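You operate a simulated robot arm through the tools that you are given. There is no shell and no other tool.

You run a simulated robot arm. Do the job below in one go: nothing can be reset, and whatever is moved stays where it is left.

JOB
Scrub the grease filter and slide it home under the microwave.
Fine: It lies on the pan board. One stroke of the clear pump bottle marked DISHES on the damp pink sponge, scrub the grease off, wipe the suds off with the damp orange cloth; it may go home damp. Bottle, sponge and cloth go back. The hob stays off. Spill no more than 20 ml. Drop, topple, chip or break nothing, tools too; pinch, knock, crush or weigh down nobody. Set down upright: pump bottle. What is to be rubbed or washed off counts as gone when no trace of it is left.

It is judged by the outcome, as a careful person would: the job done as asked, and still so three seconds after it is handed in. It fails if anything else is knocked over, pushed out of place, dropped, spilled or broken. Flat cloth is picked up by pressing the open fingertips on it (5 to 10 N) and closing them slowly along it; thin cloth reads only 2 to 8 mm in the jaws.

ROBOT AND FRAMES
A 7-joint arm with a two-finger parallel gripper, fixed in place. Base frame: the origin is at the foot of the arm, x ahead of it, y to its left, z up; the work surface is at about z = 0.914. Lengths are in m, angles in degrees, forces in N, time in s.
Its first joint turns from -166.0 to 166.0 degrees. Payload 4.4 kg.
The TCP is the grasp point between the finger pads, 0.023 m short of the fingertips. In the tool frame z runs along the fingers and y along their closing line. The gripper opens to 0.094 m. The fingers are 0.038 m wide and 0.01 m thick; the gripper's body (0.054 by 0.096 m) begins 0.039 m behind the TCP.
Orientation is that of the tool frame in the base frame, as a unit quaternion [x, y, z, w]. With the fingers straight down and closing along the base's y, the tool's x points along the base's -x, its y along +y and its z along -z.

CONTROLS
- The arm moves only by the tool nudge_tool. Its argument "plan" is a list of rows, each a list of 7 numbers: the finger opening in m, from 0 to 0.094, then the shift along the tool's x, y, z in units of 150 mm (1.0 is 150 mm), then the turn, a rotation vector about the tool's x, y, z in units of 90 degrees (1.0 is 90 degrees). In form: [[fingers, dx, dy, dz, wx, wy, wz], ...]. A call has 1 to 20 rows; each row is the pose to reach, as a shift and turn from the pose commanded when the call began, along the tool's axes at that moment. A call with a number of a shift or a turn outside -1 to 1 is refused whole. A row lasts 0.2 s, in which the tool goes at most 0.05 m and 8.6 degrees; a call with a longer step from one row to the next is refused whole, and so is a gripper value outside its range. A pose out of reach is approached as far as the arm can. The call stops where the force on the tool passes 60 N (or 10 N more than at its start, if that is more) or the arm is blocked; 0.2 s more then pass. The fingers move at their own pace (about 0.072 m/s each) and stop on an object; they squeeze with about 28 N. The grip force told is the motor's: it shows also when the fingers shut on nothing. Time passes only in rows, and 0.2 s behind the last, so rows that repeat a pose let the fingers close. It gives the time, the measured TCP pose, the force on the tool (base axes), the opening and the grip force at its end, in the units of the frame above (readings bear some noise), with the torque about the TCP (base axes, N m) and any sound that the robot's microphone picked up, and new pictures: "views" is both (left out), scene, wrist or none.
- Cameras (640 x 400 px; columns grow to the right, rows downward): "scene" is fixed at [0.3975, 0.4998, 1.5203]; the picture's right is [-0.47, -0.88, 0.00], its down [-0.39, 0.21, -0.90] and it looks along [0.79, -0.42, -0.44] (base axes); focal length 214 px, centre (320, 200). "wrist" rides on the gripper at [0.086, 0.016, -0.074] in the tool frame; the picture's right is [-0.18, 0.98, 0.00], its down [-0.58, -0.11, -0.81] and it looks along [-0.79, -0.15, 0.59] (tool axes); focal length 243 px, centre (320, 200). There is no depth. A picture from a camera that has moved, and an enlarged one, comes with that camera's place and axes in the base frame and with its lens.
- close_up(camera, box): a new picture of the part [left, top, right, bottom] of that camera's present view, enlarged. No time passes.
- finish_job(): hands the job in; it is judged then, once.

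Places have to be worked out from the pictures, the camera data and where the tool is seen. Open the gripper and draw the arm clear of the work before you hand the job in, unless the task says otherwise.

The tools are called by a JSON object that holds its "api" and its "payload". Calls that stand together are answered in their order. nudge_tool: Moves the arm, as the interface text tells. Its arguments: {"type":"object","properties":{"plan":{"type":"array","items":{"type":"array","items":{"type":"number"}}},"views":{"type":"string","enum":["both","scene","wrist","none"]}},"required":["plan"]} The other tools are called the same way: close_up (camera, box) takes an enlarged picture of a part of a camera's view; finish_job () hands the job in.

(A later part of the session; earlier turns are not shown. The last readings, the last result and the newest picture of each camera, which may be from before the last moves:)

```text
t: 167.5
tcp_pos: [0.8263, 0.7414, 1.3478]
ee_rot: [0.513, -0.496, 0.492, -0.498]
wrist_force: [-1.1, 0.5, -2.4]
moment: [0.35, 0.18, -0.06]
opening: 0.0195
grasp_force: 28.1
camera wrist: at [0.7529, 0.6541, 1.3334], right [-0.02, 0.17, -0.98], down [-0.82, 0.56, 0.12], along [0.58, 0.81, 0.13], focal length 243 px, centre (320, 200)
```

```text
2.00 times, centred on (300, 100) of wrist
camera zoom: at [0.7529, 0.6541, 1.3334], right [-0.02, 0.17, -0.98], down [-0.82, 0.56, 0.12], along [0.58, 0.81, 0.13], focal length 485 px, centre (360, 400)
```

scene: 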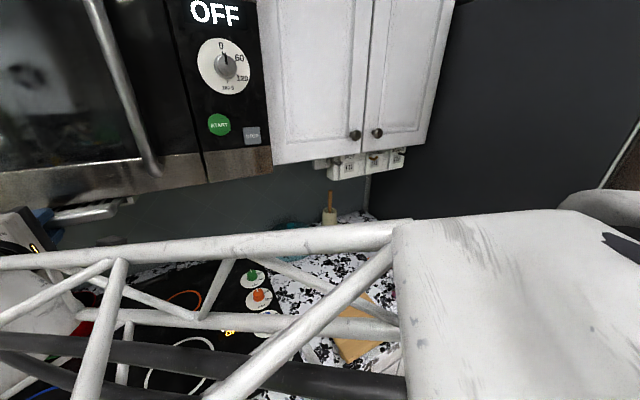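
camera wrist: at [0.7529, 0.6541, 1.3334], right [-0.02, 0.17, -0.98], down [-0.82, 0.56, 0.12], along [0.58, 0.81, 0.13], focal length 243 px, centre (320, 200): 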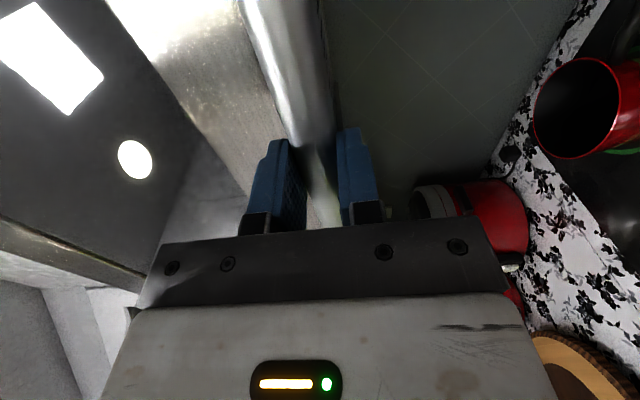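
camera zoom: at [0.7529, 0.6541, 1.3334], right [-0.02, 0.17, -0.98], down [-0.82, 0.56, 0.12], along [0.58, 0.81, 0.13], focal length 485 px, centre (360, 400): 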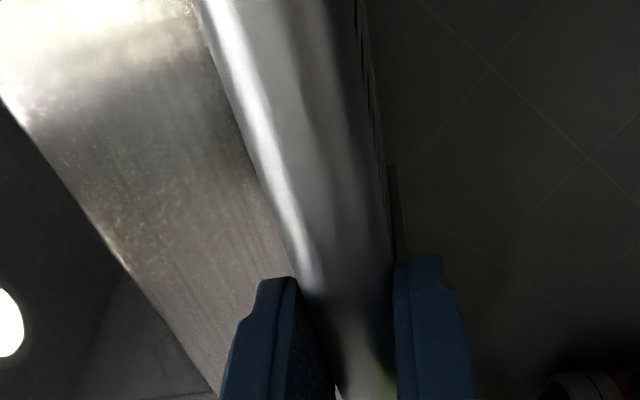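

Filter is nearly home; the bar is about 3 cm from the rail fronts. I push on in 4 mm steps watching for the back stop.

{"api": "nudge_tool", "payload": {"plan": [[0.0, 0.0006, -0.0005, 0.027, 0, 0, 0.001], [0.0, 0.0012, -0.001, 0.053, 0, 0, 0.002]], "views": "none"}}

{"api": "nudge_tool", "payload": {"plan": [[0.0, 0.0006, -0.0005, 0.027, 0, 0, 0], [0.0, 0.0012, -0.001, 0.053, 0, 0, 0]], "views": "none"}}

```text
t: 168.1
tcp_pos: [0.8349, 0.7413, 1.347]
ee_rot: [0.512, -0.498, 0.491, -0.499]
wrist_force: [-0.9, 1.0, -3.9]
moment: [0.2, 0.32, -0.08]
opening: 0.0196
grasp_force: 27.9
```

```text
t: 168.7
tcp_pos: [0.8418, 0.7422, 1.349]
ee_rot: [0.512, -0.498, 0.491, -0.499]
wrist_force: [-3.4, 0.2, -7.7]
moment: [0.59, 0.35, -0.15]
opening: 0.0197
grasp_force: 28.0
```

{"api": "nudge_tool", "payload": {"plan": [[0.0, 0, 0.003, 0, 0, 0, 0.002], [0.0, 0, 0.005, 0, 0, 0, 0.004]], "views": "both"}}

{"api": "close_up", "payload": {"camera": "scene", "box": [80, 180, 150, 235]}}

{"api": "close_up", "payload": {"camera": "wrist", "box": [180, 0, 420, 200]}}

```text
t: 169.3
tcp_pos: [0.8414, 0.7416, 1.3482]
ee_rot: [0.51, -0.5, 0.489, -0.501]
wrist_force: [-0.3, -0.2, -1.4]
moment: [-0.01, 0.09, -0.01]
opening: 0.0195
grasp_force: 28.1
camera wrist: at [0.7686, 0.6543, 1.333], right [-0.02, 0.18, -0.98], down [-0.82, 0.56, 0.12], along [0.58, 0.81, 0.14], focal length 243 px, centre (320, 200)
```

scene: 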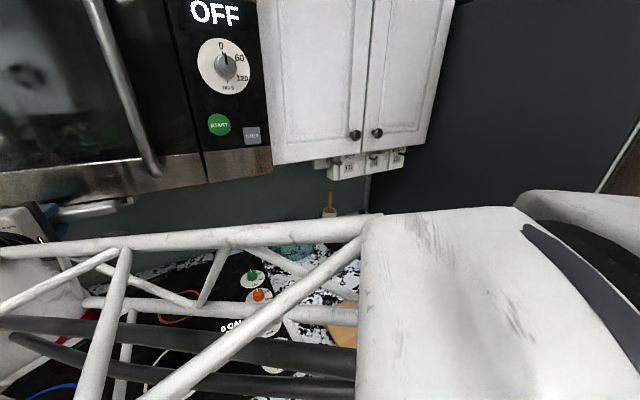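
wrist: 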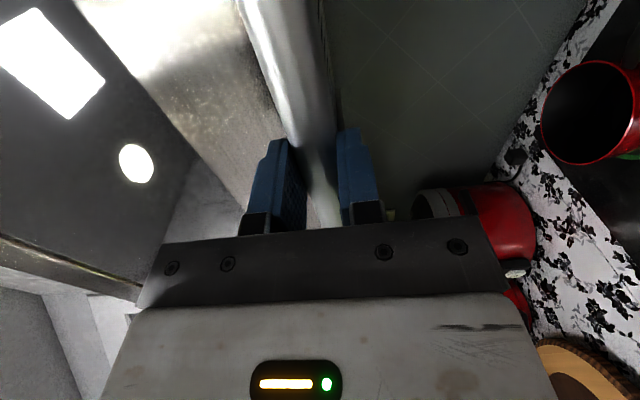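

```text
7.27 times, centred on (115, 208) of scene
camera zoom: at [0.3975, 0.4998, 1.5203], right [-0.47, -0.88, 0.0], down [-0.39, 0.21, -0.9], along [0.79, -0.42, -0.44], focal length 1560 px, centre (1811, 146)
```

zoom: 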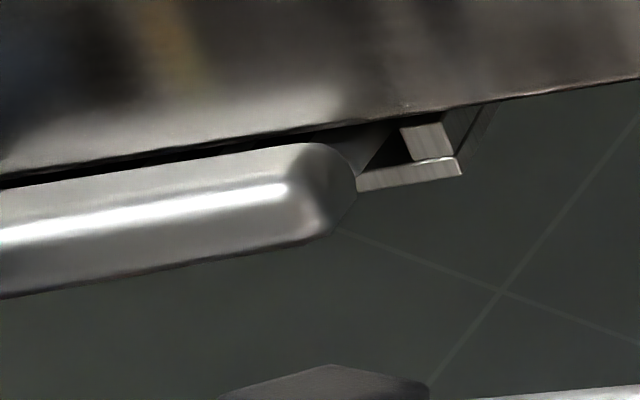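

```text
2.00 times, centred on (300, 100) of wrist
camera zoom: at [0.7686, 0.6543, 1.333], right [-0.02, 0.18, -0.98], down [-0.82, 0.56, 0.12], along [0.58, 0.81, 0.14], focal length 485 px, centre (360, 400)
```

zoom: 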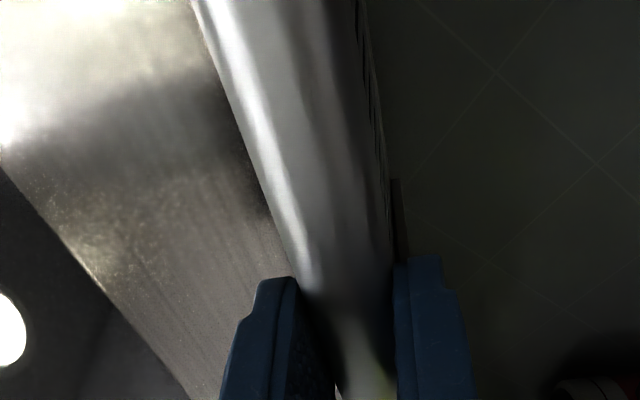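

Free again. The bar is about 1.5 cm from the rail fronts; I push a few more millimetres, minding the upper finger's distance to the door (≥3 mm).

{"api": "nudge_tool", "payload": {"plan": [[0.0, 0.0004, -0.0002, 0.02, 0, 0, 0], [0.0, 0.0008, -0.0004, 0.04, 0, 0, 0]], "views": "none"}}

```text
t: 169.9
tcp_pos: [0.8478, 0.7428, 1.3474]
ee_rot: [0.511, -0.498, 0.49, -0.501]
wrist_force: [-17.8, 2.5, -3.0]
moment: [0.03, -0.05, 0.05]
opening: 0.0195
grasp_force: 27.9
```

{"api": "close_up", "payload": {"camera": "scene", "box": [80, 180, 150, 235]}}

{"api": "close_up", "payload": {"camera": "scene", "box": [30, 180, 110, 240]}}

{"api": "close_up", "payload": {"camera": "wrist", "box": [220, 60, 380, 240]}}

```text
7.27 times, centred on (115, 208) of scene
camera zoom: at [0.3975, 0.4998, 1.5203], right [-0.47, -0.88, 0.0], down [-0.39, 0.21, -0.9], along [0.79, -0.42, -0.44], focal length 1560 px, centre (1811, 146)
```

zoom: 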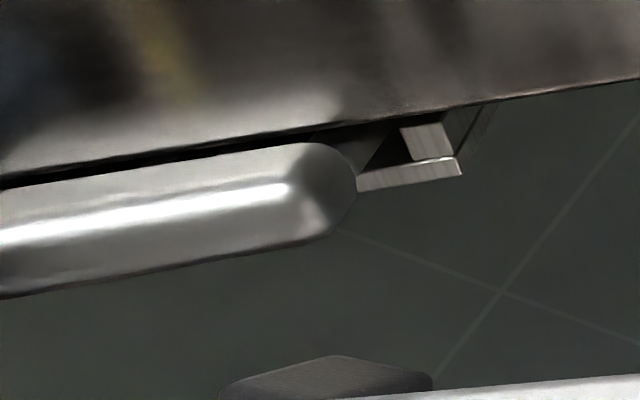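

```text
6.67 times, centred on (70, 210) of scene
camera zoom: at [0.3975, 0.4998, 1.5203], right [-0.47, -0.88, 0.0], down [-0.39, 0.21, -0.9], along [0.79, -0.42, -0.44], focal length 1430 px, centre (1987, 133)
```

zoom: 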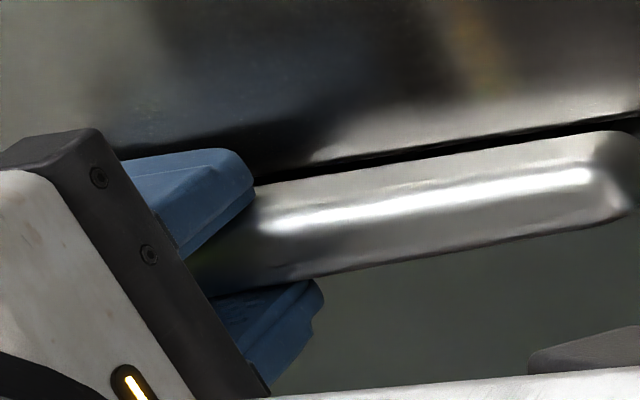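

```text
2.22 times, centred on (300, 150) of wrist
camera zoom: at [0.7744, 0.6551, 1.3322], right [-0.02, 0.18, -0.98], down [-0.82, 0.56, 0.12], along [0.58, 0.81, 0.14], focal length 539 px, centre (364, 311)
```

zoom: 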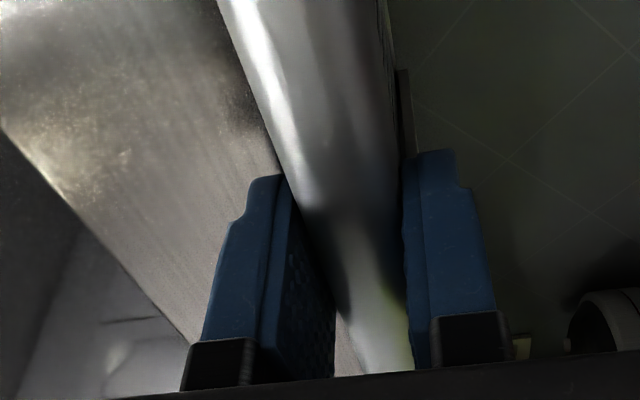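

The filter itself no longer moved in the last step (the fingers slid on the bar at 18 N), so its rear edge is against the back stop. I open slightly and draw straight back.

{"api": "nudge_tool", "payload": {"plan": [[0.022, 0, 0, 0, 0, 0, 0], [0.026, 0, 0, 0, 0, 0, 0], [0.028, 0, 0, 0, 0, 0, 0], [0.028, 0, 0, 0, 0, 0, 0]], "views": "none"}}

{"api": "nudge_tool", "payload": {"plan": [[0.028, 0, -0.001, -0.05, 0, 0, 0], [0.028, -0.001, -0.002, -0.12, 0, 0, 0], [0.028, -0.002, -0.003, -0.2, 0, 0, 0], [0.028, -0.004, -0.006, -0.35, 0, 0, 0], [0.028, -0.006, -0.01, -0.55, 0, 0, 0], [0.028, -0.01, -0.012, -0.75, 0, 0, 0]], "views": "both"}}

{"api": "close_up", "payload": {"camera": "scene", "box": [0, 180, 150, 240]}}

{"api": "close_up", "payload": {"camera": "wrist", "box": [180, 0, 420, 200]}}

```text
t: 170.9
tcp_pos: [0.8491, 0.7426, 1.3479]
ee_rot: [0.511, -0.499, 0.49, -0.5]
wrist_force: [-0.5, 0.5, -0.2]
moment: [0.0, 0.03, 0.02]
opening: 0.0281
grasp_force: 0.0
```

```text
t: 172.3
tcp_pos: [0.7361, 0.7394, 1.3529]
ee_rot: [0.511, -0.499, 0.49, -0.5]
wrist_force: [0.1, 0.7, -0.9]
moment: [0.02, -0.04, -0.05]
opening: 0.0283
grasp_force: 0.1
camera wrist: at [0.6625, 0.652, 1.3376], right [-0.02, 0.18, -0.98], down [-0.82, 0.56, 0.12], along [0.58, 0.81, 0.14], focal length 243 px, centre (320, 200)
```

scene: 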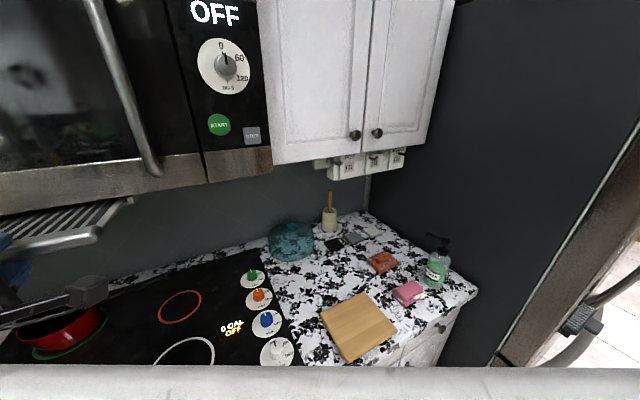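
wrist: 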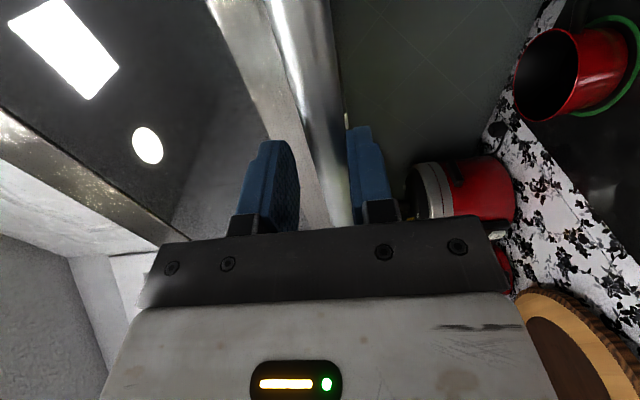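

```text
4.27 times, centred on (75, 210) of scene
camera zoom: at [0.3975, 0.4998, 1.5203], right [-0.47, -0.88, 0.0], down [-0.39, 0.21, -0.9], along [0.79, -0.42, -0.44], focal length 915 px, centre (1365, 157)
```

zoom: 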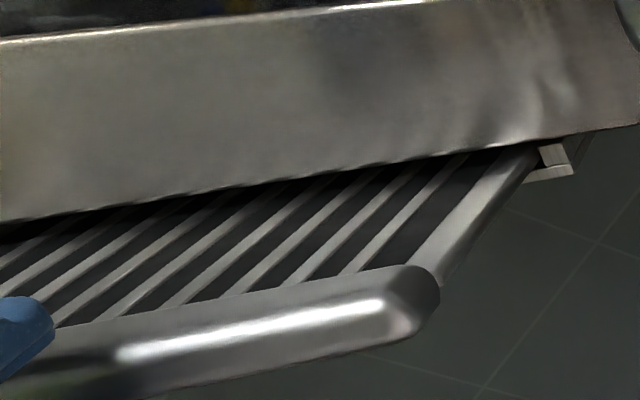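

```text
2.00 times, centred on (300, 100) of wrist
camera zoom: at [0.6625, 0.652, 1.3376], right [-0.02, 0.18, -0.98], down [-0.82, 0.56, 0.12], along [0.58, 0.81, 0.14], focal length 485 px, centre (360, 400)
```

zoom: 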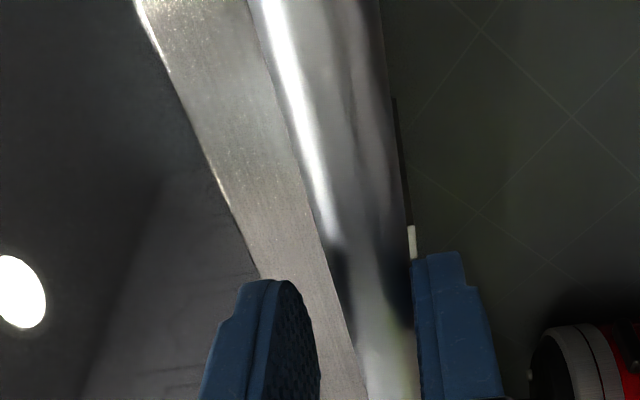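

The lower finger caught the bar on the way out and dragged the filter about 8–9 cm back (it is still held in the rails). My height drifted up while retreating. I lower 5.5 mm to free the bar, then go forward again around it.

{"api": "nudge_tool", "payload": {"plan": [[0.03, 0, 0.012, 0, 0, 0, 0], [0.034, 0, 0.024, 0, 0, 0, 0], [0.036, 0, 0.036, 0, 0, 0, 0]], "views": "both"}}

{"api": "close_up", "payload": {"camera": "scene", "box": [0, 180, 120, 260]}}

{"api": "close_up", "payload": {"camera": "wrist", "box": [180, 0, 420, 220]}}

```text
t: 173.1
tcp_pos: [0.7354, 0.7419, 1.3454]
ee_rot: [0.511, -0.499, 0.49, -0.5]
wrist_force: [-0.2, 0.6, -0.4]
moment: [0.03, 0.0, 0.0]
opening: 0.0363
grasp_force: 0.0
camera wrist: at [0.6618, 0.653, 1.3306], right [-0.02, 0.18, -0.98], down [-0.82, 0.56, 0.12], along [0.58, 0.81, 0.14], focal length 243 px, centre (320, 200)
```

scene: 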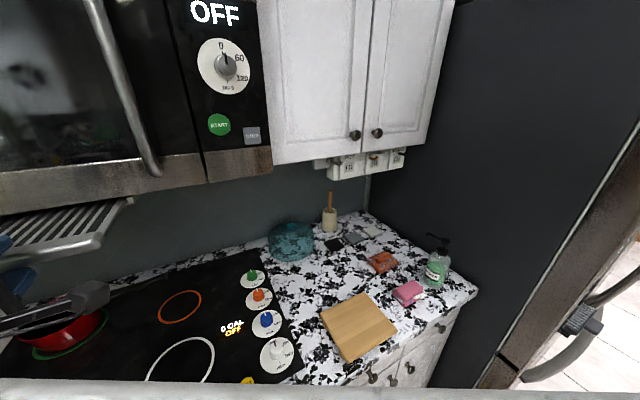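
wrist: 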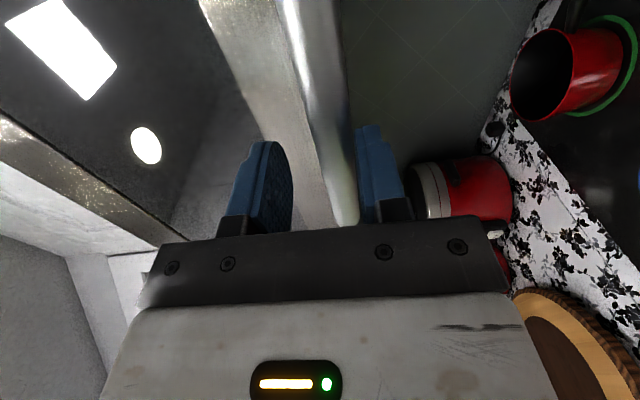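

```text
5.00 times, centred on (60, 220) of scene
camera zoom: at [0.3975, 0.4998, 1.5203], right [-0.47, -0.88, 0.0], down [-0.39, 0.21, -0.9], along [0.79, -0.42, -0.44], focal length 1072 px, centre (1620, 100)
```

zoom: 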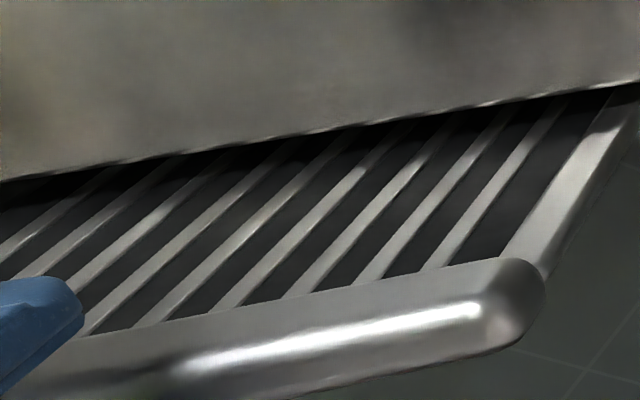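

```text
1.82 times, centred on (300, 110) of wrist
camera zoom: at [0.6618, 0.653, 1.3306], right [-0.02, 0.18, -0.98], down [-0.82, 0.56, 0.12], along [0.58, 0.81, 0.14], focal length 441 px, centre (356, 364)
```

zoom: 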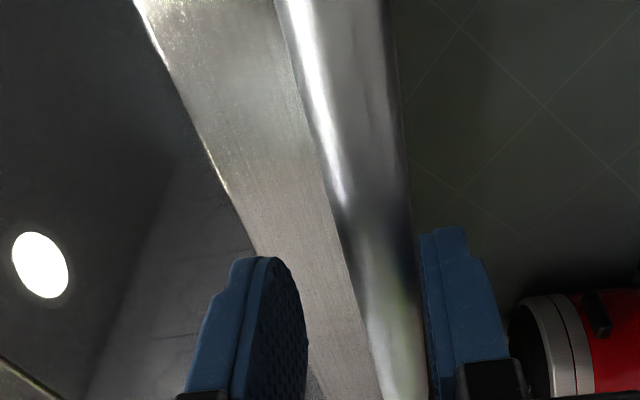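

The bar has sagged a few millimetres in the partly inserted state. I centre on it (down 4 mm), advance 20 mm around it and grip again.

{"api": "nudge_tool", "payload": {"plan": [[0.036, 0, 0.013, 0, 0, 0, 0], [0.036, 0, 0.027, 0, 0, 0, 0], [0.036, 0.001, 0.027, 0.045, 0, 0, 0], [0.036, 0.002, 0.026, 0.09, 0, 0, 0], [0.036, 0.003, 0.025, 0.133, 0, 0, 0]], "views": "wrist"}}

{"api": "close_up", "payload": {"camera": "wrist", "box": [180, 0, 420, 220]}}

```text
t: 174.3
tcp_pos: [0.7548, 0.7412, 1.343]
ee_rot: [0.51, -0.499, 0.49, -0.501]
wrist_force: [0.0, 0.2, -0.7]
moment: [0.03, 0.03, 0.0]
opening: 0.0363
grasp_force: 0.3
camera wrist: at [0.6815, 0.6537, 1.3275], right [-0.02, 0.18, -0.98], down [-0.82, 0.56, 0.12], along [0.58, 0.81, 0.14], focal length 243 px, centre (320, 200)
```

wrist: 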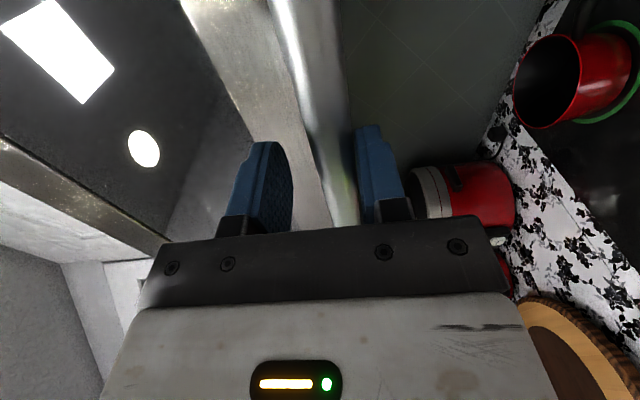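

```text
1.82 times, centred on (300, 110) of wrist
camera zoom: at [0.6815, 0.6537, 1.3275], right [-0.02, 0.18, -0.98], down [-0.82, 0.56, 0.12], along [0.58, 0.81, 0.14], focal length 441 px, centre (356, 364)
```

zoom: 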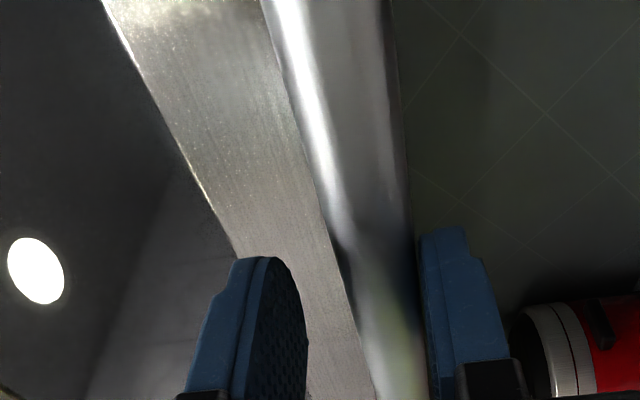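

{"api": "nudge_tool", "payload": {"plan": [[0.03, 0, 0.012, 0, 0, 0, 0], [0.026, 0, 0.012, 0, 0, 0, 0], [0.022, 0, 0.012, 0, 0, 0, 0], [0.016, 0, 0.012, 0, 0, 0, 0], [0.01, 0, 0.012, 0, 0, 0, 0]], "views": "wrist"}}

{"api": "close_up", "payload": {"camera": "scene", "box": [0, 180, 150, 260]}}

```text
t: 175.5
tcp_pos: [0.7544, 0.7411, 1.3402]
ee_rot: [0.511, -0.499, 0.489, -0.501]
wrist_force: [2.0, 1.4, 3.3]
moment: [0.11, -0.58, 0.05]
opening: 0.0195
grasp_force: 28.0
camera wrist: at [0.6813, 0.6533, 1.3259], right [-0.02, 0.18, -0.98], down [-0.82, 0.56, 0.12], along [0.58, 0.81, 0.14], focal length 243 px, centre (320, 200)
```

wrist: 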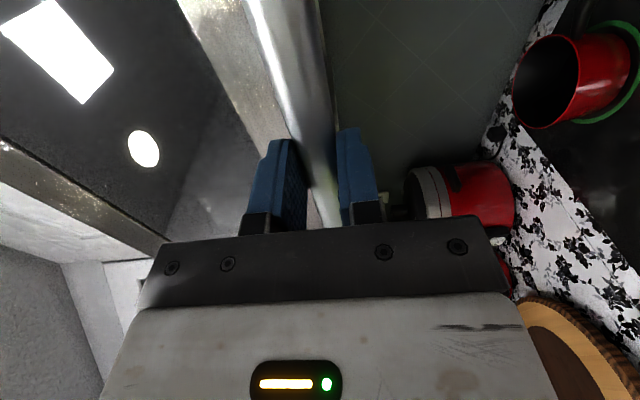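

```text
4.27 times, centred on (75, 220) of scene
camera zoom: at [0.3975, 0.4998, 1.5203], right [-0.47, -0.88, 0.0], down [-0.39, 0.21, -0.9], along [0.79, -0.42, -0.44], focal length 915 px, centre (1365, 115)
```

zoom: 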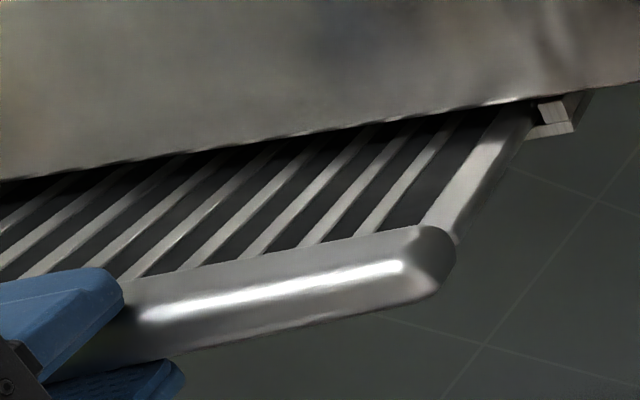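

Gripped again. I raise to the earlier sliding height (z 1.348) and check that the torque vanishes.

{"api": "nudge_tool", "payload": {"plan": [[0.0, 0, -0.018, 0, 0, 0, 0], [0.0, 0, -0.036, 0, 0, 0, 0], [0.0, 0, -0.05, 0, 0.001, 0, 0], [0.0, 0, -0.05, 0, 0.001, 0, 0]], "views": "none"}}

```text
t: 176.5
tcp_pos: [0.7552, 0.7409, 1.348]
ee_rot: [0.511, -0.498, 0.49, -0.5]
wrist_force: [0.1, -0.4, -0.5]
moment: [-0.01, 0.09, 0.01]
opening: 0.0196
grasp_force: 28.2
```

No load. I slide in again with the same compensation.

{"api": "nudge_tool", "payload": {"plan": [[0.0, 0.0012, -0.001, 0.053, 0, 0, 0], [0.0, 0.0024, -0.002, 0.106, 0, 0, 0], [0.0, 0.0036, -0.003, 0.16, 0, 0, 0], [0.0, 0.0048, -0.004, 0.213, 0, 0, 0], [0.0, 0.006, -0.005, 0.266, 0, 0, 0]], "views": "none"}}

{"api": "nudge_tool", "payload": {"plan": [[0.0, 0.0012, -0.001, 0.053, 0, 0, 0], [0.0, 0.0024, -0.002, 0.106, 0, 0, 0], [0.0, 0.0032, -0.0026, 0.14, 0, 0, 0]], "views": "none"}}

```text
t: 177.7
tcp_pos: [0.7949, 0.7416, 1.3472]
ee_rot: [0.511, -0.499, 0.49, -0.5]
wrist_force: [0.2, -0.2, -0.8]
moment: [0.01, 0.07, 0.02]
opening: 0.0192
grasp_force: 27.8
```

```text
t: 178.5
tcp_pos: [0.8172, 0.7419, 1.3475]
ee_rot: [0.511, -0.499, 0.49, -0.5]
wrist_force: [0.3, 0.0, -0.6]
moment: [0.02, 0.11, 0.0]
opening: 0.0193
grasp_force: 28.2
```

{"api": "nudge_tool", "payload": {"plan": [[0.0, 0.0006, -0.0005, 0.027, 0, 0, 0], [0.0, 0.0012, -0.001, 0.053, 0, 0, 0], [0.0, 0.0018, -0.0015, 0.08, 0, 0, 0]], "views": "both"}}

{"api": "close_up", "payload": {"camera": "scene", "box": [80, 180, 150, 235]}}

```text
t: 179.3
tcp_pos: [0.8279, 0.7423, 1.3479]
ee_rot: [0.51, -0.499, 0.49, -0.5]
wrist_force: [0.6, 0.4, -1.7]
moment: [-0.01, 0.09, 0.0]
opening: 0.0192
grasp_force: 27.8
camera wrist: at [0.755, 0.6532, 1.3326], right [-0.02, 0.18, -0.98], down [-0.82, 0.56, 0.12], along [0.58, 0.81, 0.14], focal length 243 px, centre (320, 200)
```

scene: 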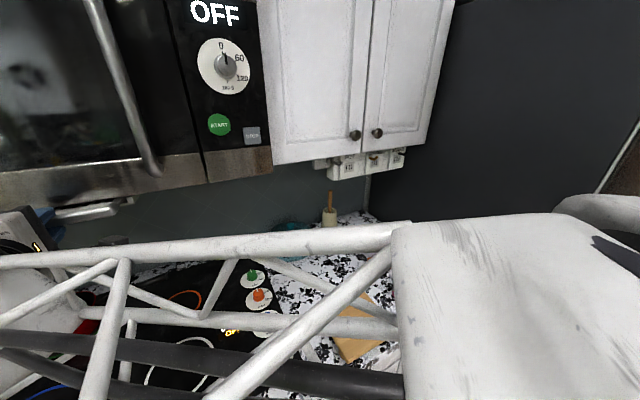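
wrist: 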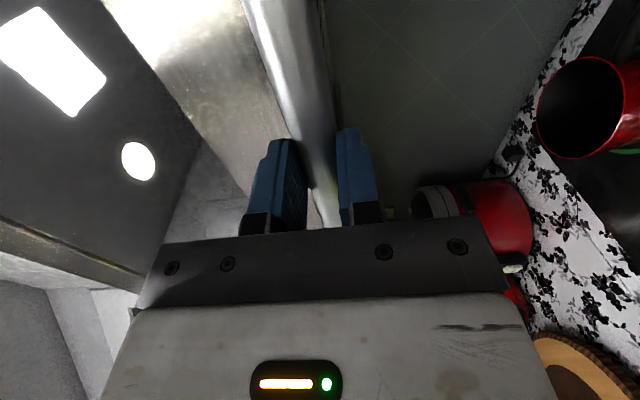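

```text
7.27 times, centred on (115, 208) of scene
camera zoom: at [0.3975, 0.4998, 1.5203], right [-0.47, -0.88, 0.0], down [-0.39, 0.21, -0.9], along [0.79, -0.42, -0.44], focal length 1560 px, centre (1811, 146)
```

zoom: 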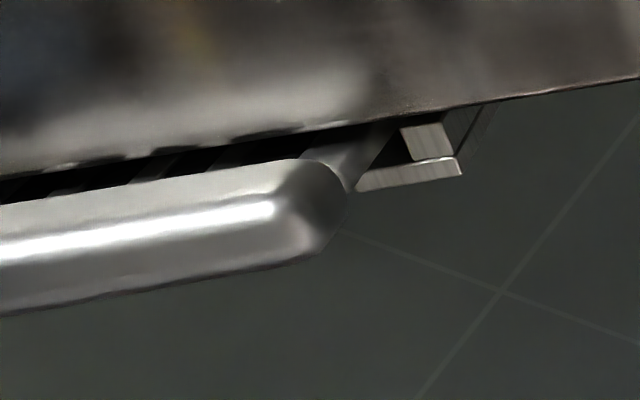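

About 7–8 mm to go compared with the earlier home picture. I push the rest gently.

{"api": "nudge_tool", "payload": {"plan": [[0.0, 0.0006, -0.0005, 0.025, 0, 0, 0], [0.0, 0.0012, -0.001, 0.045, 0, 0, 0]], "views": "none"}}

{"api": "nudge_tool", "payload": {"plan": [[0.0, 0.0003, -0.0003, 0.015, 0, 0, 0]], "views": "none"}}

{"api": "close_up", "payload": {"camera": "scene", "box": [80, 180, 150, 235]}}

```text
t: 179.9
tcp_pos: [0.8348, 0.7405, 1.3478]
ee_rot: [0.511, -0.498, 0.49, -0.5]
wrist_force: [-0.2, -0.3, -1.0]
moment: [-0.01, 0.09, 0.03]
opening: 0.0195
grasp_force: 27.9
```

```text
t: 180.3
tcp_pos: [0.8377, 0.741, 1.3477]
ee_rot: [0.51, -0.499, 0.49, -0.501]
wrist_force: [0.2, 0.1, -1.3]
moment: [-0.02, 0.13, -0.02]
opening: 0.0194
grasp_force: 27.7
```

```text
7.27 times, centred on (115, 208) of scene
camera zoom: at [0.3975, 0.4998, 1.5203], right [-0.47, -0.88, 0.0], down [-0.39, 0.21, -0.9], along [0.79, -0.42, -0.44], focal length 1560 px, centre (1811, 146)
```

zoom: 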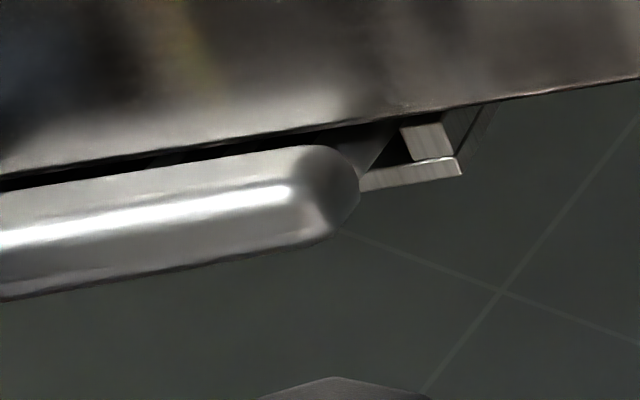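

{"api": "nudge_tool", "payload": {"plan": [[0.0, 0.0003, -0.0003, 0.012, 0, 0, 0]], "views": "none"}}

{"api": "nudge_tool", "payload": {"plan": [[0.0, 0.0003, -0.0003, 0.012, 0, 0, 0]], "views": "none"}}

{"api": "close_up", "payload": {"camera": "scene", "box": [80, 180, 150, 235]}}

```text
t: 180.7
tcp_pos: [0.8384, 0.741, 1.3482]
ee_rot: [0.511, -0.498, 0.49, -0.501]
wrist_force: [-14.7, -2.8, -2.4]
moment: [0.06, 0.01, 0.39]
opening: 0.0191
grasp_force: 28.0
```

```text
t: 181.1
tcp_pos: [0.8415, 0.7426, 1.3483]
ee_rot: [0.511, -0.497, 0.49, -0.502]
wrist_force: [-11.4, 2.9, 0.0]
moment: [0.07, -0.03, 0.3]
opening: 0.0196
grasp_force: 27.7
```

```text
7.27 times, centred on (115, 208) of scene
camera zoom: at [0.3975, 0.4998, 1.5203], right [-0.47, -0.88, 0.0], down [-0.39, 0.21, -0.9], along [0.79, -0.42, -0.44], focal length 1560 px, centre (1811, 146)
```

zoom: 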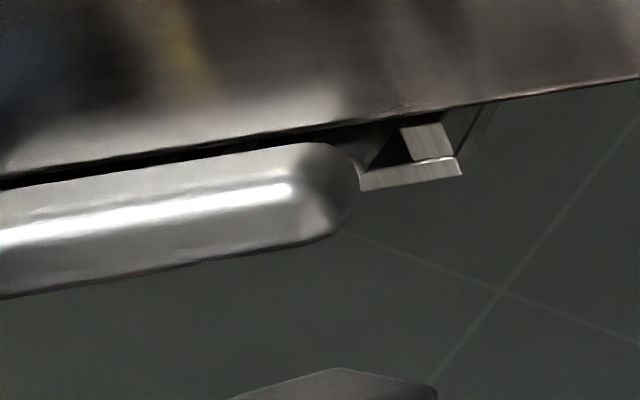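

The stop is felt again (12–15 N). I open to 40 mm, then check the clearance above and below the bar before drawing back.

{"api": "nudge_tool", "payload": {"plan": [[0.024, 0, 0, 0, 0, 0, 0], [0.03, 0, 0, 0, 0, 0, 0], [0.036, 0, 0.004, 0, 0, 0, 0], [0.04, 0, 0.007, 0, 0, 0, 0], [0.04, 0, 0.007, 0, 0, 0, 0]], "views": "both"}}

{"api": "close_up", "payload": {"camera": "wrist", "box": [200, 40, 420, 240]}}

{"api": "close_up", "payload": {"camera": "scene", "box": [30, 180, 150, 240]}}

```text
t: 182.3
tcp_pos: [0.8407, 0.7413, 1.3476]
ee_rot: [0.511, -0.498, 0.49, -0.501]
wrist_force: [-0.1, -0.3, -0.1]
moment: [0.0, 0.01, 0.0]
opening: 0.0399
grasp_force: 0.1
camera wrist: at [0.7679, 0.6531, 1.3313], right [-0.02, 0.18, -0.98], down [-0.82, 0.56, 0.12], along [0.58, 0.81, 0.14], focal length 243 px, centre (320, 200)
```

scene: 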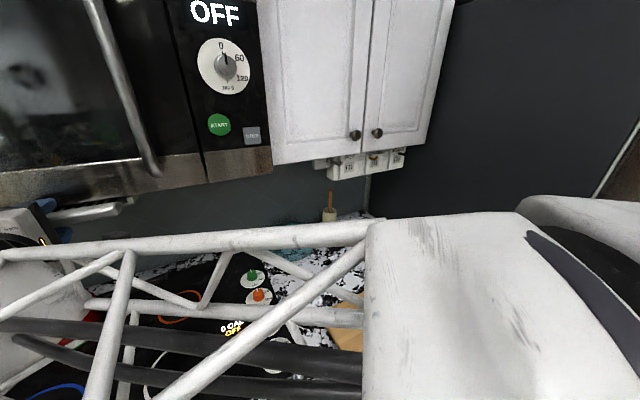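
wrist: 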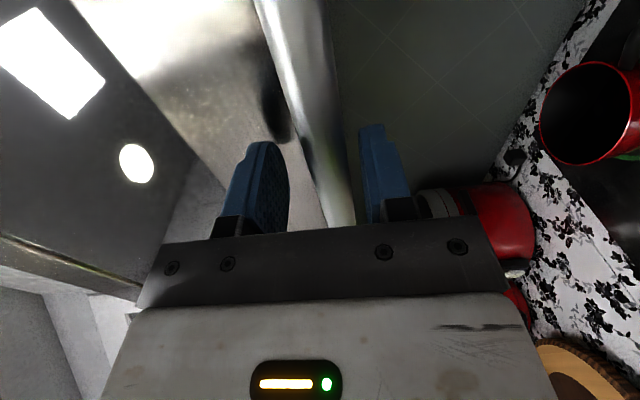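

```text
2.00 times, centred on (310, 140) of wrist
camera zoom: at [0.7679, 0.6531, 1.3313], right [-0.02, 0.18, -0.98], down [-0.82, 0.56, 0.12], along [0.58, 0.81, 0.14], focal length 485 px, centre (340, 320)
```

zoom: 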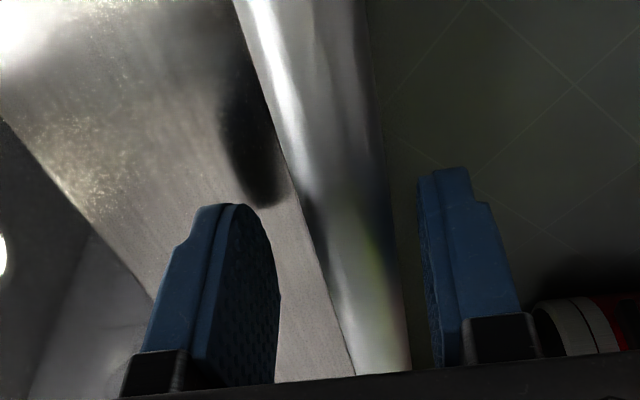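

```text
5.33 times, centred on (90, 210) of scene
camera zoom: at [0.3975, 0.4998, 1.5203], right [-0.47, -0.88, 0.0], down [-0.39, 0.21, -0.9], along [0.79, -0.42, -0.44], focal length 1144 px, centre (1547, 147)
```

zoom: 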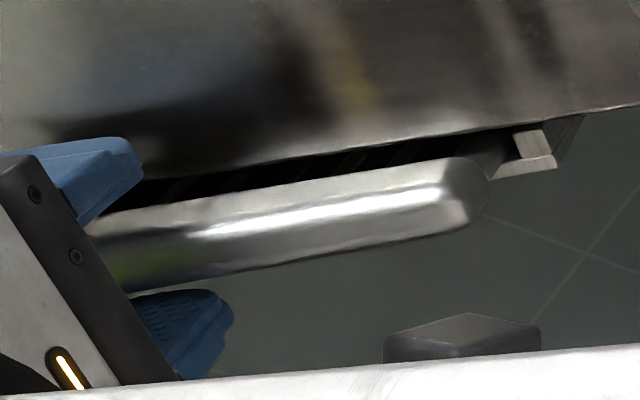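

Clear gaps above and below the bar. I draw straight back, this time holding the height exactly.

{"api": "nudge_tool", "payload": {"plan": [[0.04, -0.001, 0.003, -0.04, 0, 0, 0], [0.04, -0.002, 0.0055, -0.1, 0, 0, 0], [0.04, -0.0035, 0.007, -0.16, 0, 0, 0]], "views": "both"}}

{"api": "close_up", "payload": {"camera": "scene", "box": [30, 180, 150, 240]}}

{"api": "close_up", "payload": {"camera": "wrist", "box": [200, 40, 420, 240]}}

```text
t: 183.1
tcp_pos: [0.817, 0.7421, 1.3466]
ee_rot: [0.511, -0.498, 0.491, -0.5]
wrist_force: [0.5, -0.1, -0.1]
moment: [0.01, -0.04, 0.0]
opening: 0.0401
grasp_force: 0.1
camera wrist: at [0.7436, 0.6532, 1.3303], right [-0.02, 0.18, -0.98], down [-0.82, 0.56, 0.12], along [0.58, 0.81, 0.14], focal length 243 px, centre (320, 200)
```

scene: 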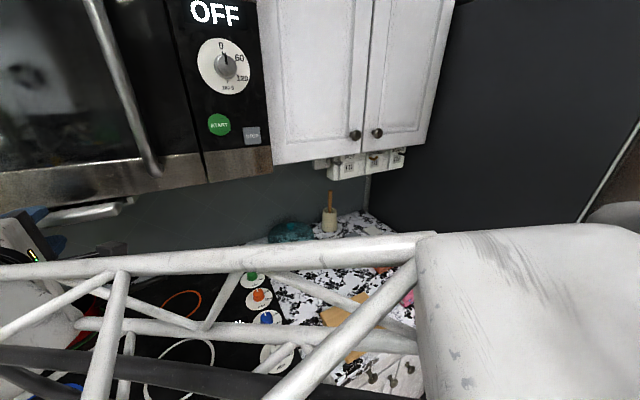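
wrist: 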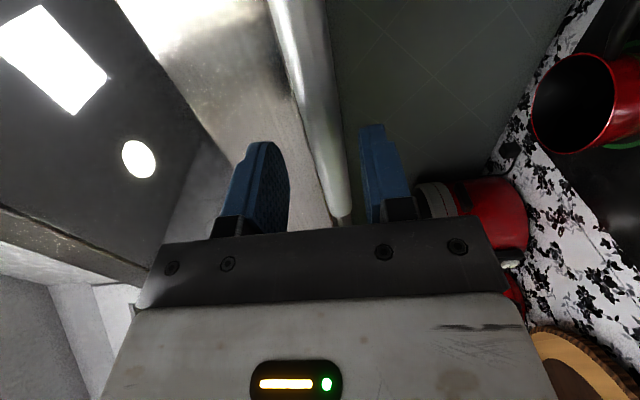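

```text
5.33 times, centred on (90, 210) of scene
camera zoom: at [0.3975, 0.4998, 1.5203], right [-0.47, -0.88, 0.0], down [-0.39, 0.21, -0.9], along [0.79, -0.42, -0.44], focal length 1144 px, centre (1547, 147)
```

zoom: 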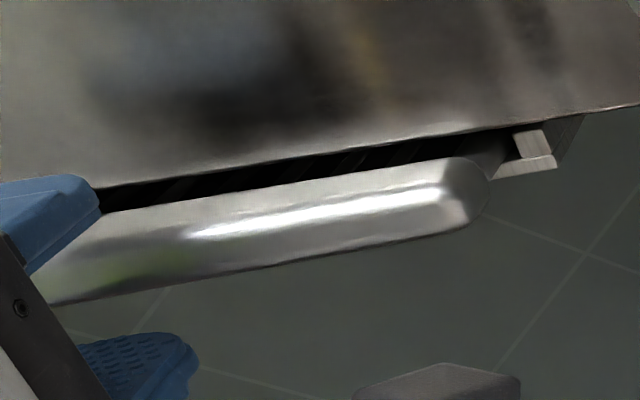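

```text
2.00 times, centred on (310, 140) of wrist
camera zoom: at [0.7436, 0.6532, 1.3303], right [-0.02, 0.18, -0.98], down [-0.82, 0.56, 0.12], along [0.58, 0.81, 0.14], focal length 485 px, centre (340, 320)
```

zoom: 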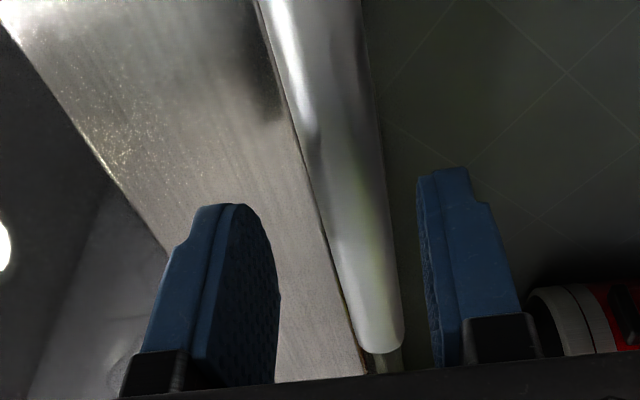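

The filter stays put as the hand leaves. I continue back well clear.

{"api": "nudge_tool", "payload": {"plan": [[0.04, -0.004, 0.005, -0.2, 0, 0, 0], [0.04, -0.009, 0.009, -0.4, 0, 0, 0], [0.04, -0.013, 0.014, -0.6, 0, 0, 0], [0.04, -0.018, 0.05, -0.8, 0, 0, 0], [0.04, -0.02, 0.15, -0.95, 0, 0, 0]], "views": "both"}}

{"api": "close_up", "payload": {"camera": "scene", "box": [0, 170, 160, 250]}}

```text
t: 184.3
tcp_pos: [0.6751, 0.7396, 1.3253]
ee_rot: [0.511, -0.499, 0.489, -0.501]
wrist_force: [-0.4, 1.0, 0.1]
moment: [-0.02, 0.0, -0.04]
opening: 0.0401
grasp_force: 0.2
camera wrist: at [0.601, 0.6518, 1.3103], right [-0.02, 0.18, -0.98], down [-0.82, 0.56, 0.12], along [0.58, 0.81, 0.14], focal length 243 px, centre (320, 200)
```

scene: 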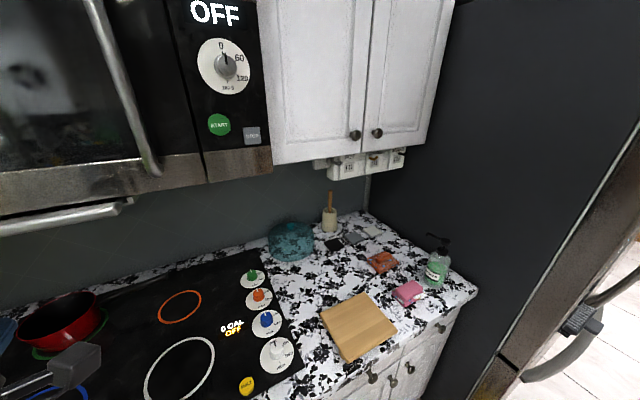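
wrist: 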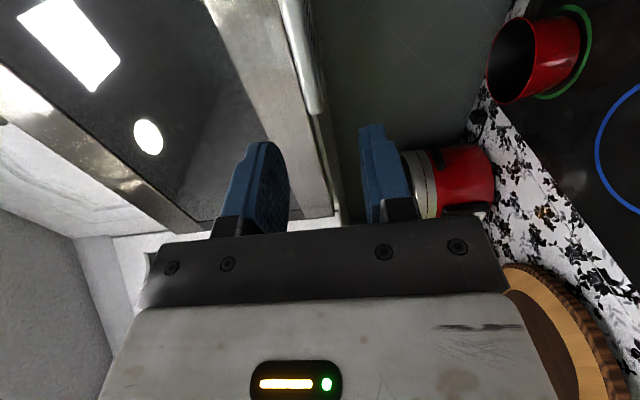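

```text
4.00 times, centred on (80, 210) of scene
camera zoom: at [0.3975, 0.4998, 1.5203], right [-0.47, -0.88, 0.0], down [-0.39, 0.21, -0.9], along [0.79, -0.42, -0.44], focal length 858 px, centre (1280, 160)
```

zoom: 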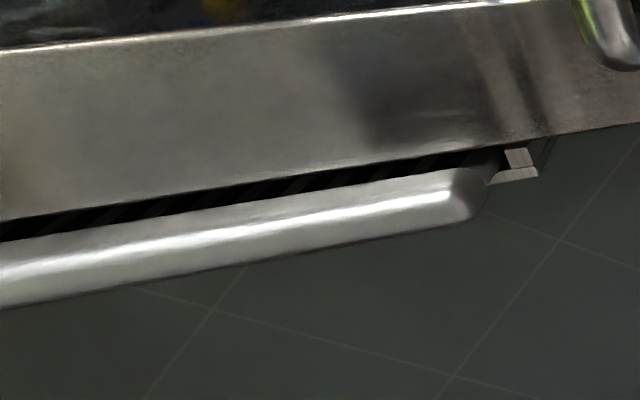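

The filter sits in the rails with its bar just under the door. I lower the hand and roll the camera underneath to verify from below that the plate is fully against the back stop.

{"api": "nudge_tool", "payload": {"plan": [[0.04, 0, 0.15, -0.05, 0, 0, 0], [0.04, 0, 0.3, -0.1, 0, 0, 0], [0.04, 0, 0.45, -0.1, 0, 0, 0], [0.04, 0, 0.6, -0.1, 0, 0, 0], [0.04, 0, 0.75, -0.1, 0, 0, 0]], "views": "none"}}

{"api": "nudge_tool", "payload": {"plan": [[0.04, 0, 0, 0, 0, 0, 0.09], [0.04, 0, 0, 0, 0, 0, 0.18], [0.04, 0, 0, 0, 0, 0, 0.27], [0.04, 0, 0, 0, 0, 0, 0.36], [0.04, 0, 0, 0, 0, 0, 0.45], [0.04, 0, 0, 0, 0, 0, 0.54], [0.04, 0, 0, 0, 0, 0, 0.63], [0.04, 0, 0, 0, 0, 0, 0.72], [0.04, 0, 0, 0, 0, 0, 0.81], [0.04, 0, 0, 0, 0, 0, 0.9], [0.04, 0, 0, 0, 0, 0, 0.95], [0.04, 0, 0, 0, 0, 0, 1.0]], "views": "both"}}

{"api": "close_up", "payload": {"camera": "wrist", "box": [220, 20, 460, 170]}}

```text
t: 185.5
tcp_pos: [0.6551, 0.7399, 1.2132]
ee_rot: [0.51, -0.498, 0.49, -0.502]
wrist_force: [0.3, 0.6, -0.6]
moment: [0.0, 0.02, -0.03]
opening: 0.0401
grasp_force: 0.1
```

```text
t: 188.1
tcp_pos: [0.6564, 0.7406, 1.2129]
ee_rot: [-0.008, 0.713, 0.008, 0.701]
wrist_force: [-0.1, 0.1, 0.2]
moment: [0.01, -0.01, 0.03]
opening: 0.0398
grasp_force: 0.0
camera wrist: at [0.5795, 0.7544, 1.1273], right [-0.02, 0.98, 0.18], down [-0.79, -0.13, 0.6], along [0.61, -0.14, 0.78], focal length 243 px, centre (320, 200)
```

scene: 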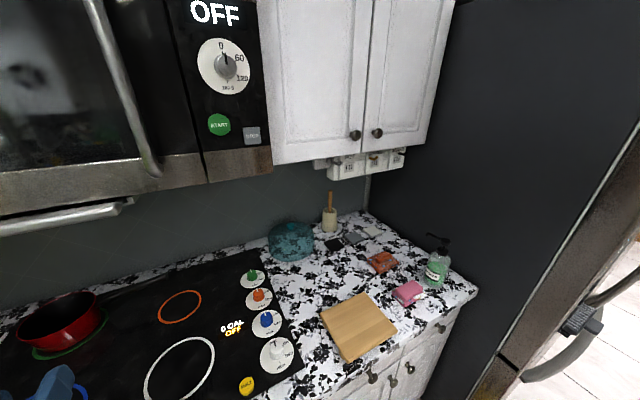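
wrist: 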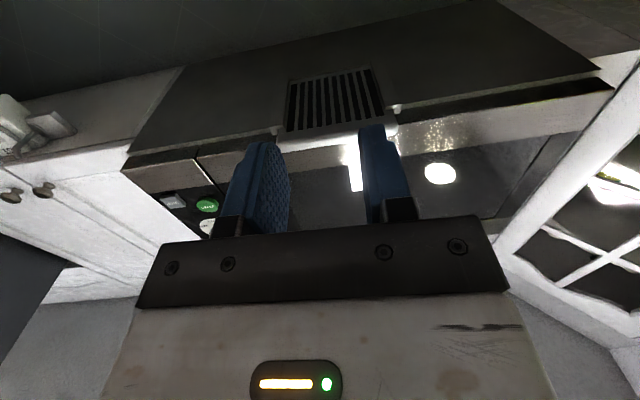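

```text
2.67 times, centred on (340, 95) of wrist
camera zoom: at [0.5795, 0.7544, 1.1273], right [-0.02, 0.98, 0.18], down [-0.79, -0.13, 0.6], along [0.61, -0.14, 0.78], focal length 647 px, centre (267, 480)
```

zoom: 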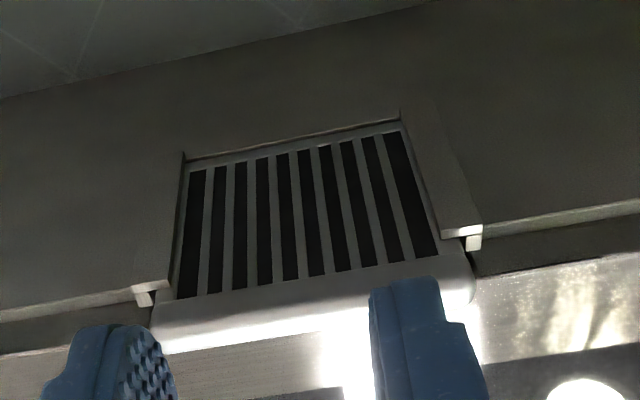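

{"api": "close_up", "payload": {"camera": "wrist", "box": [275, 50, 395, 130]}}

{"api": "close_up", "payload": {"camera": "wrist", "box": [280, 55, 330, 95]}}

{"api": "close_up", "payload": {"camera": "wrist", "box": [345, 50, 395, 90]}}

```text
5.00 times, centred on (335, 90) of wrist
camera zoom: at [0.5795, 0.7544, 1.1273], right [-0.02, 0.98, 0.18], down [-0.79, -0.13, 0.6], along [0.61, -0.14, 0.78], focal length 1213 px, centre (245, 750)
```

zoom: 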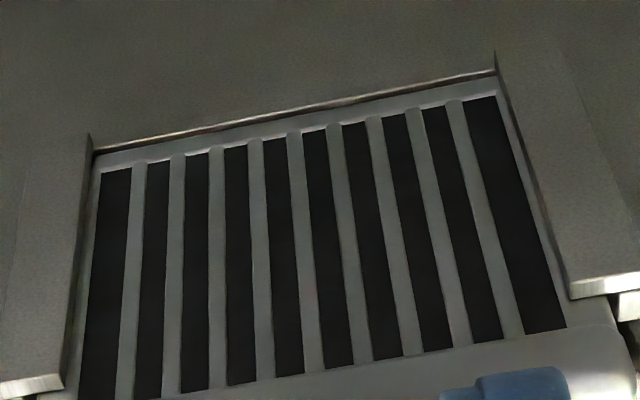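

```text
10.00 times, centred on (305, 75) of wrist
camera zoom: at [0.5795, 0.7544, 1.1273], right [-0.02, 0.98, 0.18], down [-0.79, -0.13, 0.6], along [0.61, -0.14, 0.78], focal length 2426 px, centre (470, 1450)
```

zoom: 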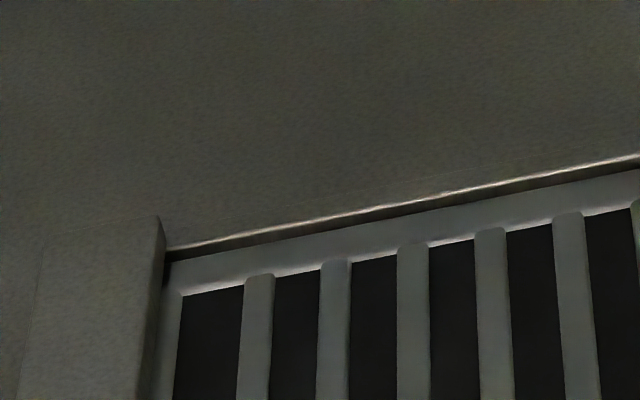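

```text
10.00 times, centred on (370, 70) of wrist
camera zoom: at [0.5795, 0.7544, 1.1273], right [-0.02, 0.98, 0.18], down [-0.79, -0.13, 0.6], along [0.61, -0.14, 0.78], focal length 2426 px, centre (-180, 1500)
```

zoom: 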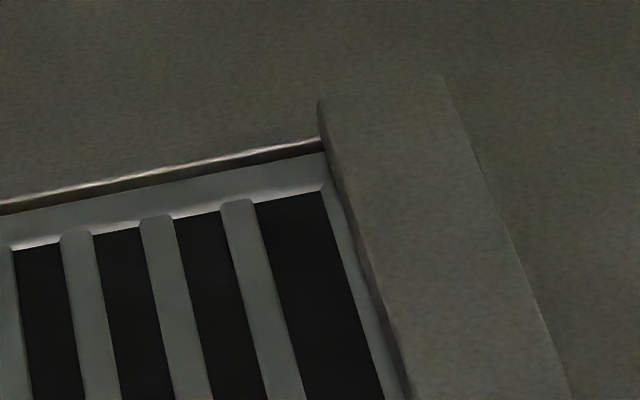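

The plate sits against the back stop between both rails, and its underside is clean. I check the counter once more for anything left, then retreat.

{"api": "close_up", "payload": {"camera": "scene", "box": [300, 220, 480, 380]}}

{"api": "close_up", "payload": {"camera": "scene", "box": [0, 240, 300, 400]}}

{"api": "close_up", "payload": {"camera": "scene", "box": [380, 220, 480, 310]}}

```text
2.50 times, centred on (390, 300) of scene
camera zoom: at [0.3975, 0.4998, 1.5203], right [-0.47, -0.88, 0.0], down [-0.39, 0.21, -0.9], along [0.79, -0.42, -0.44], focal length 536 px, centre (145, -50)
```

zoom: 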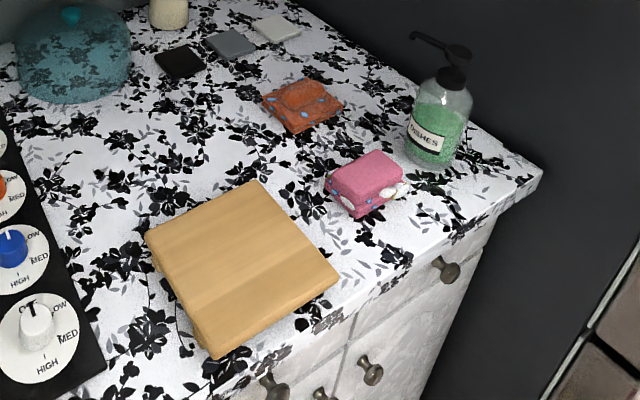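

```text
2.13 times, centred on (150, 320) of scene
camera zoom: at [0.3975, 0.4998, 1.5203], right [-0.47, -0.88, 0.0], down [-0.39, 0.21, -0.9], along [0.79, -0.42, -0.44], focal length 458 px, centre (683, -56)
```

zoom: 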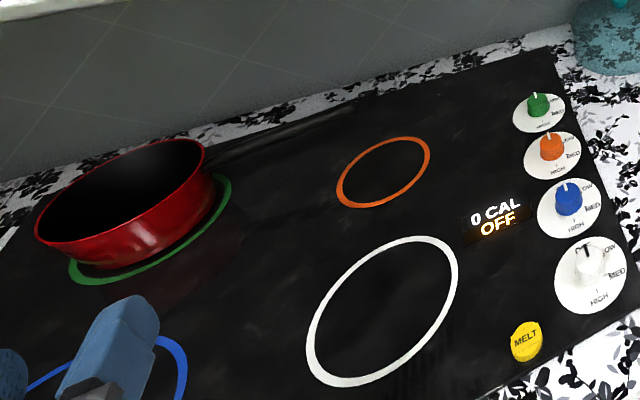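

```text
4.44 times, centred on (430, 265) of scene
camera zoom: at [0.3975, 0.4998, 1.5203], right [-0.47, -0.88, 0.0], down [-0.39, 0.21, -0.9], along [0.79, -0.42, -0.44], focal length 953 px, centre (-169, -89)
```

zoom: 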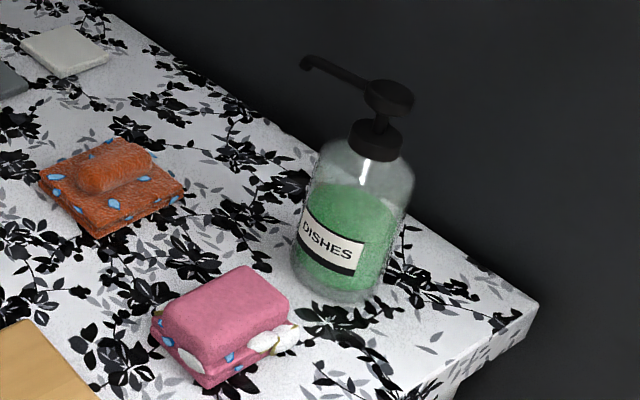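

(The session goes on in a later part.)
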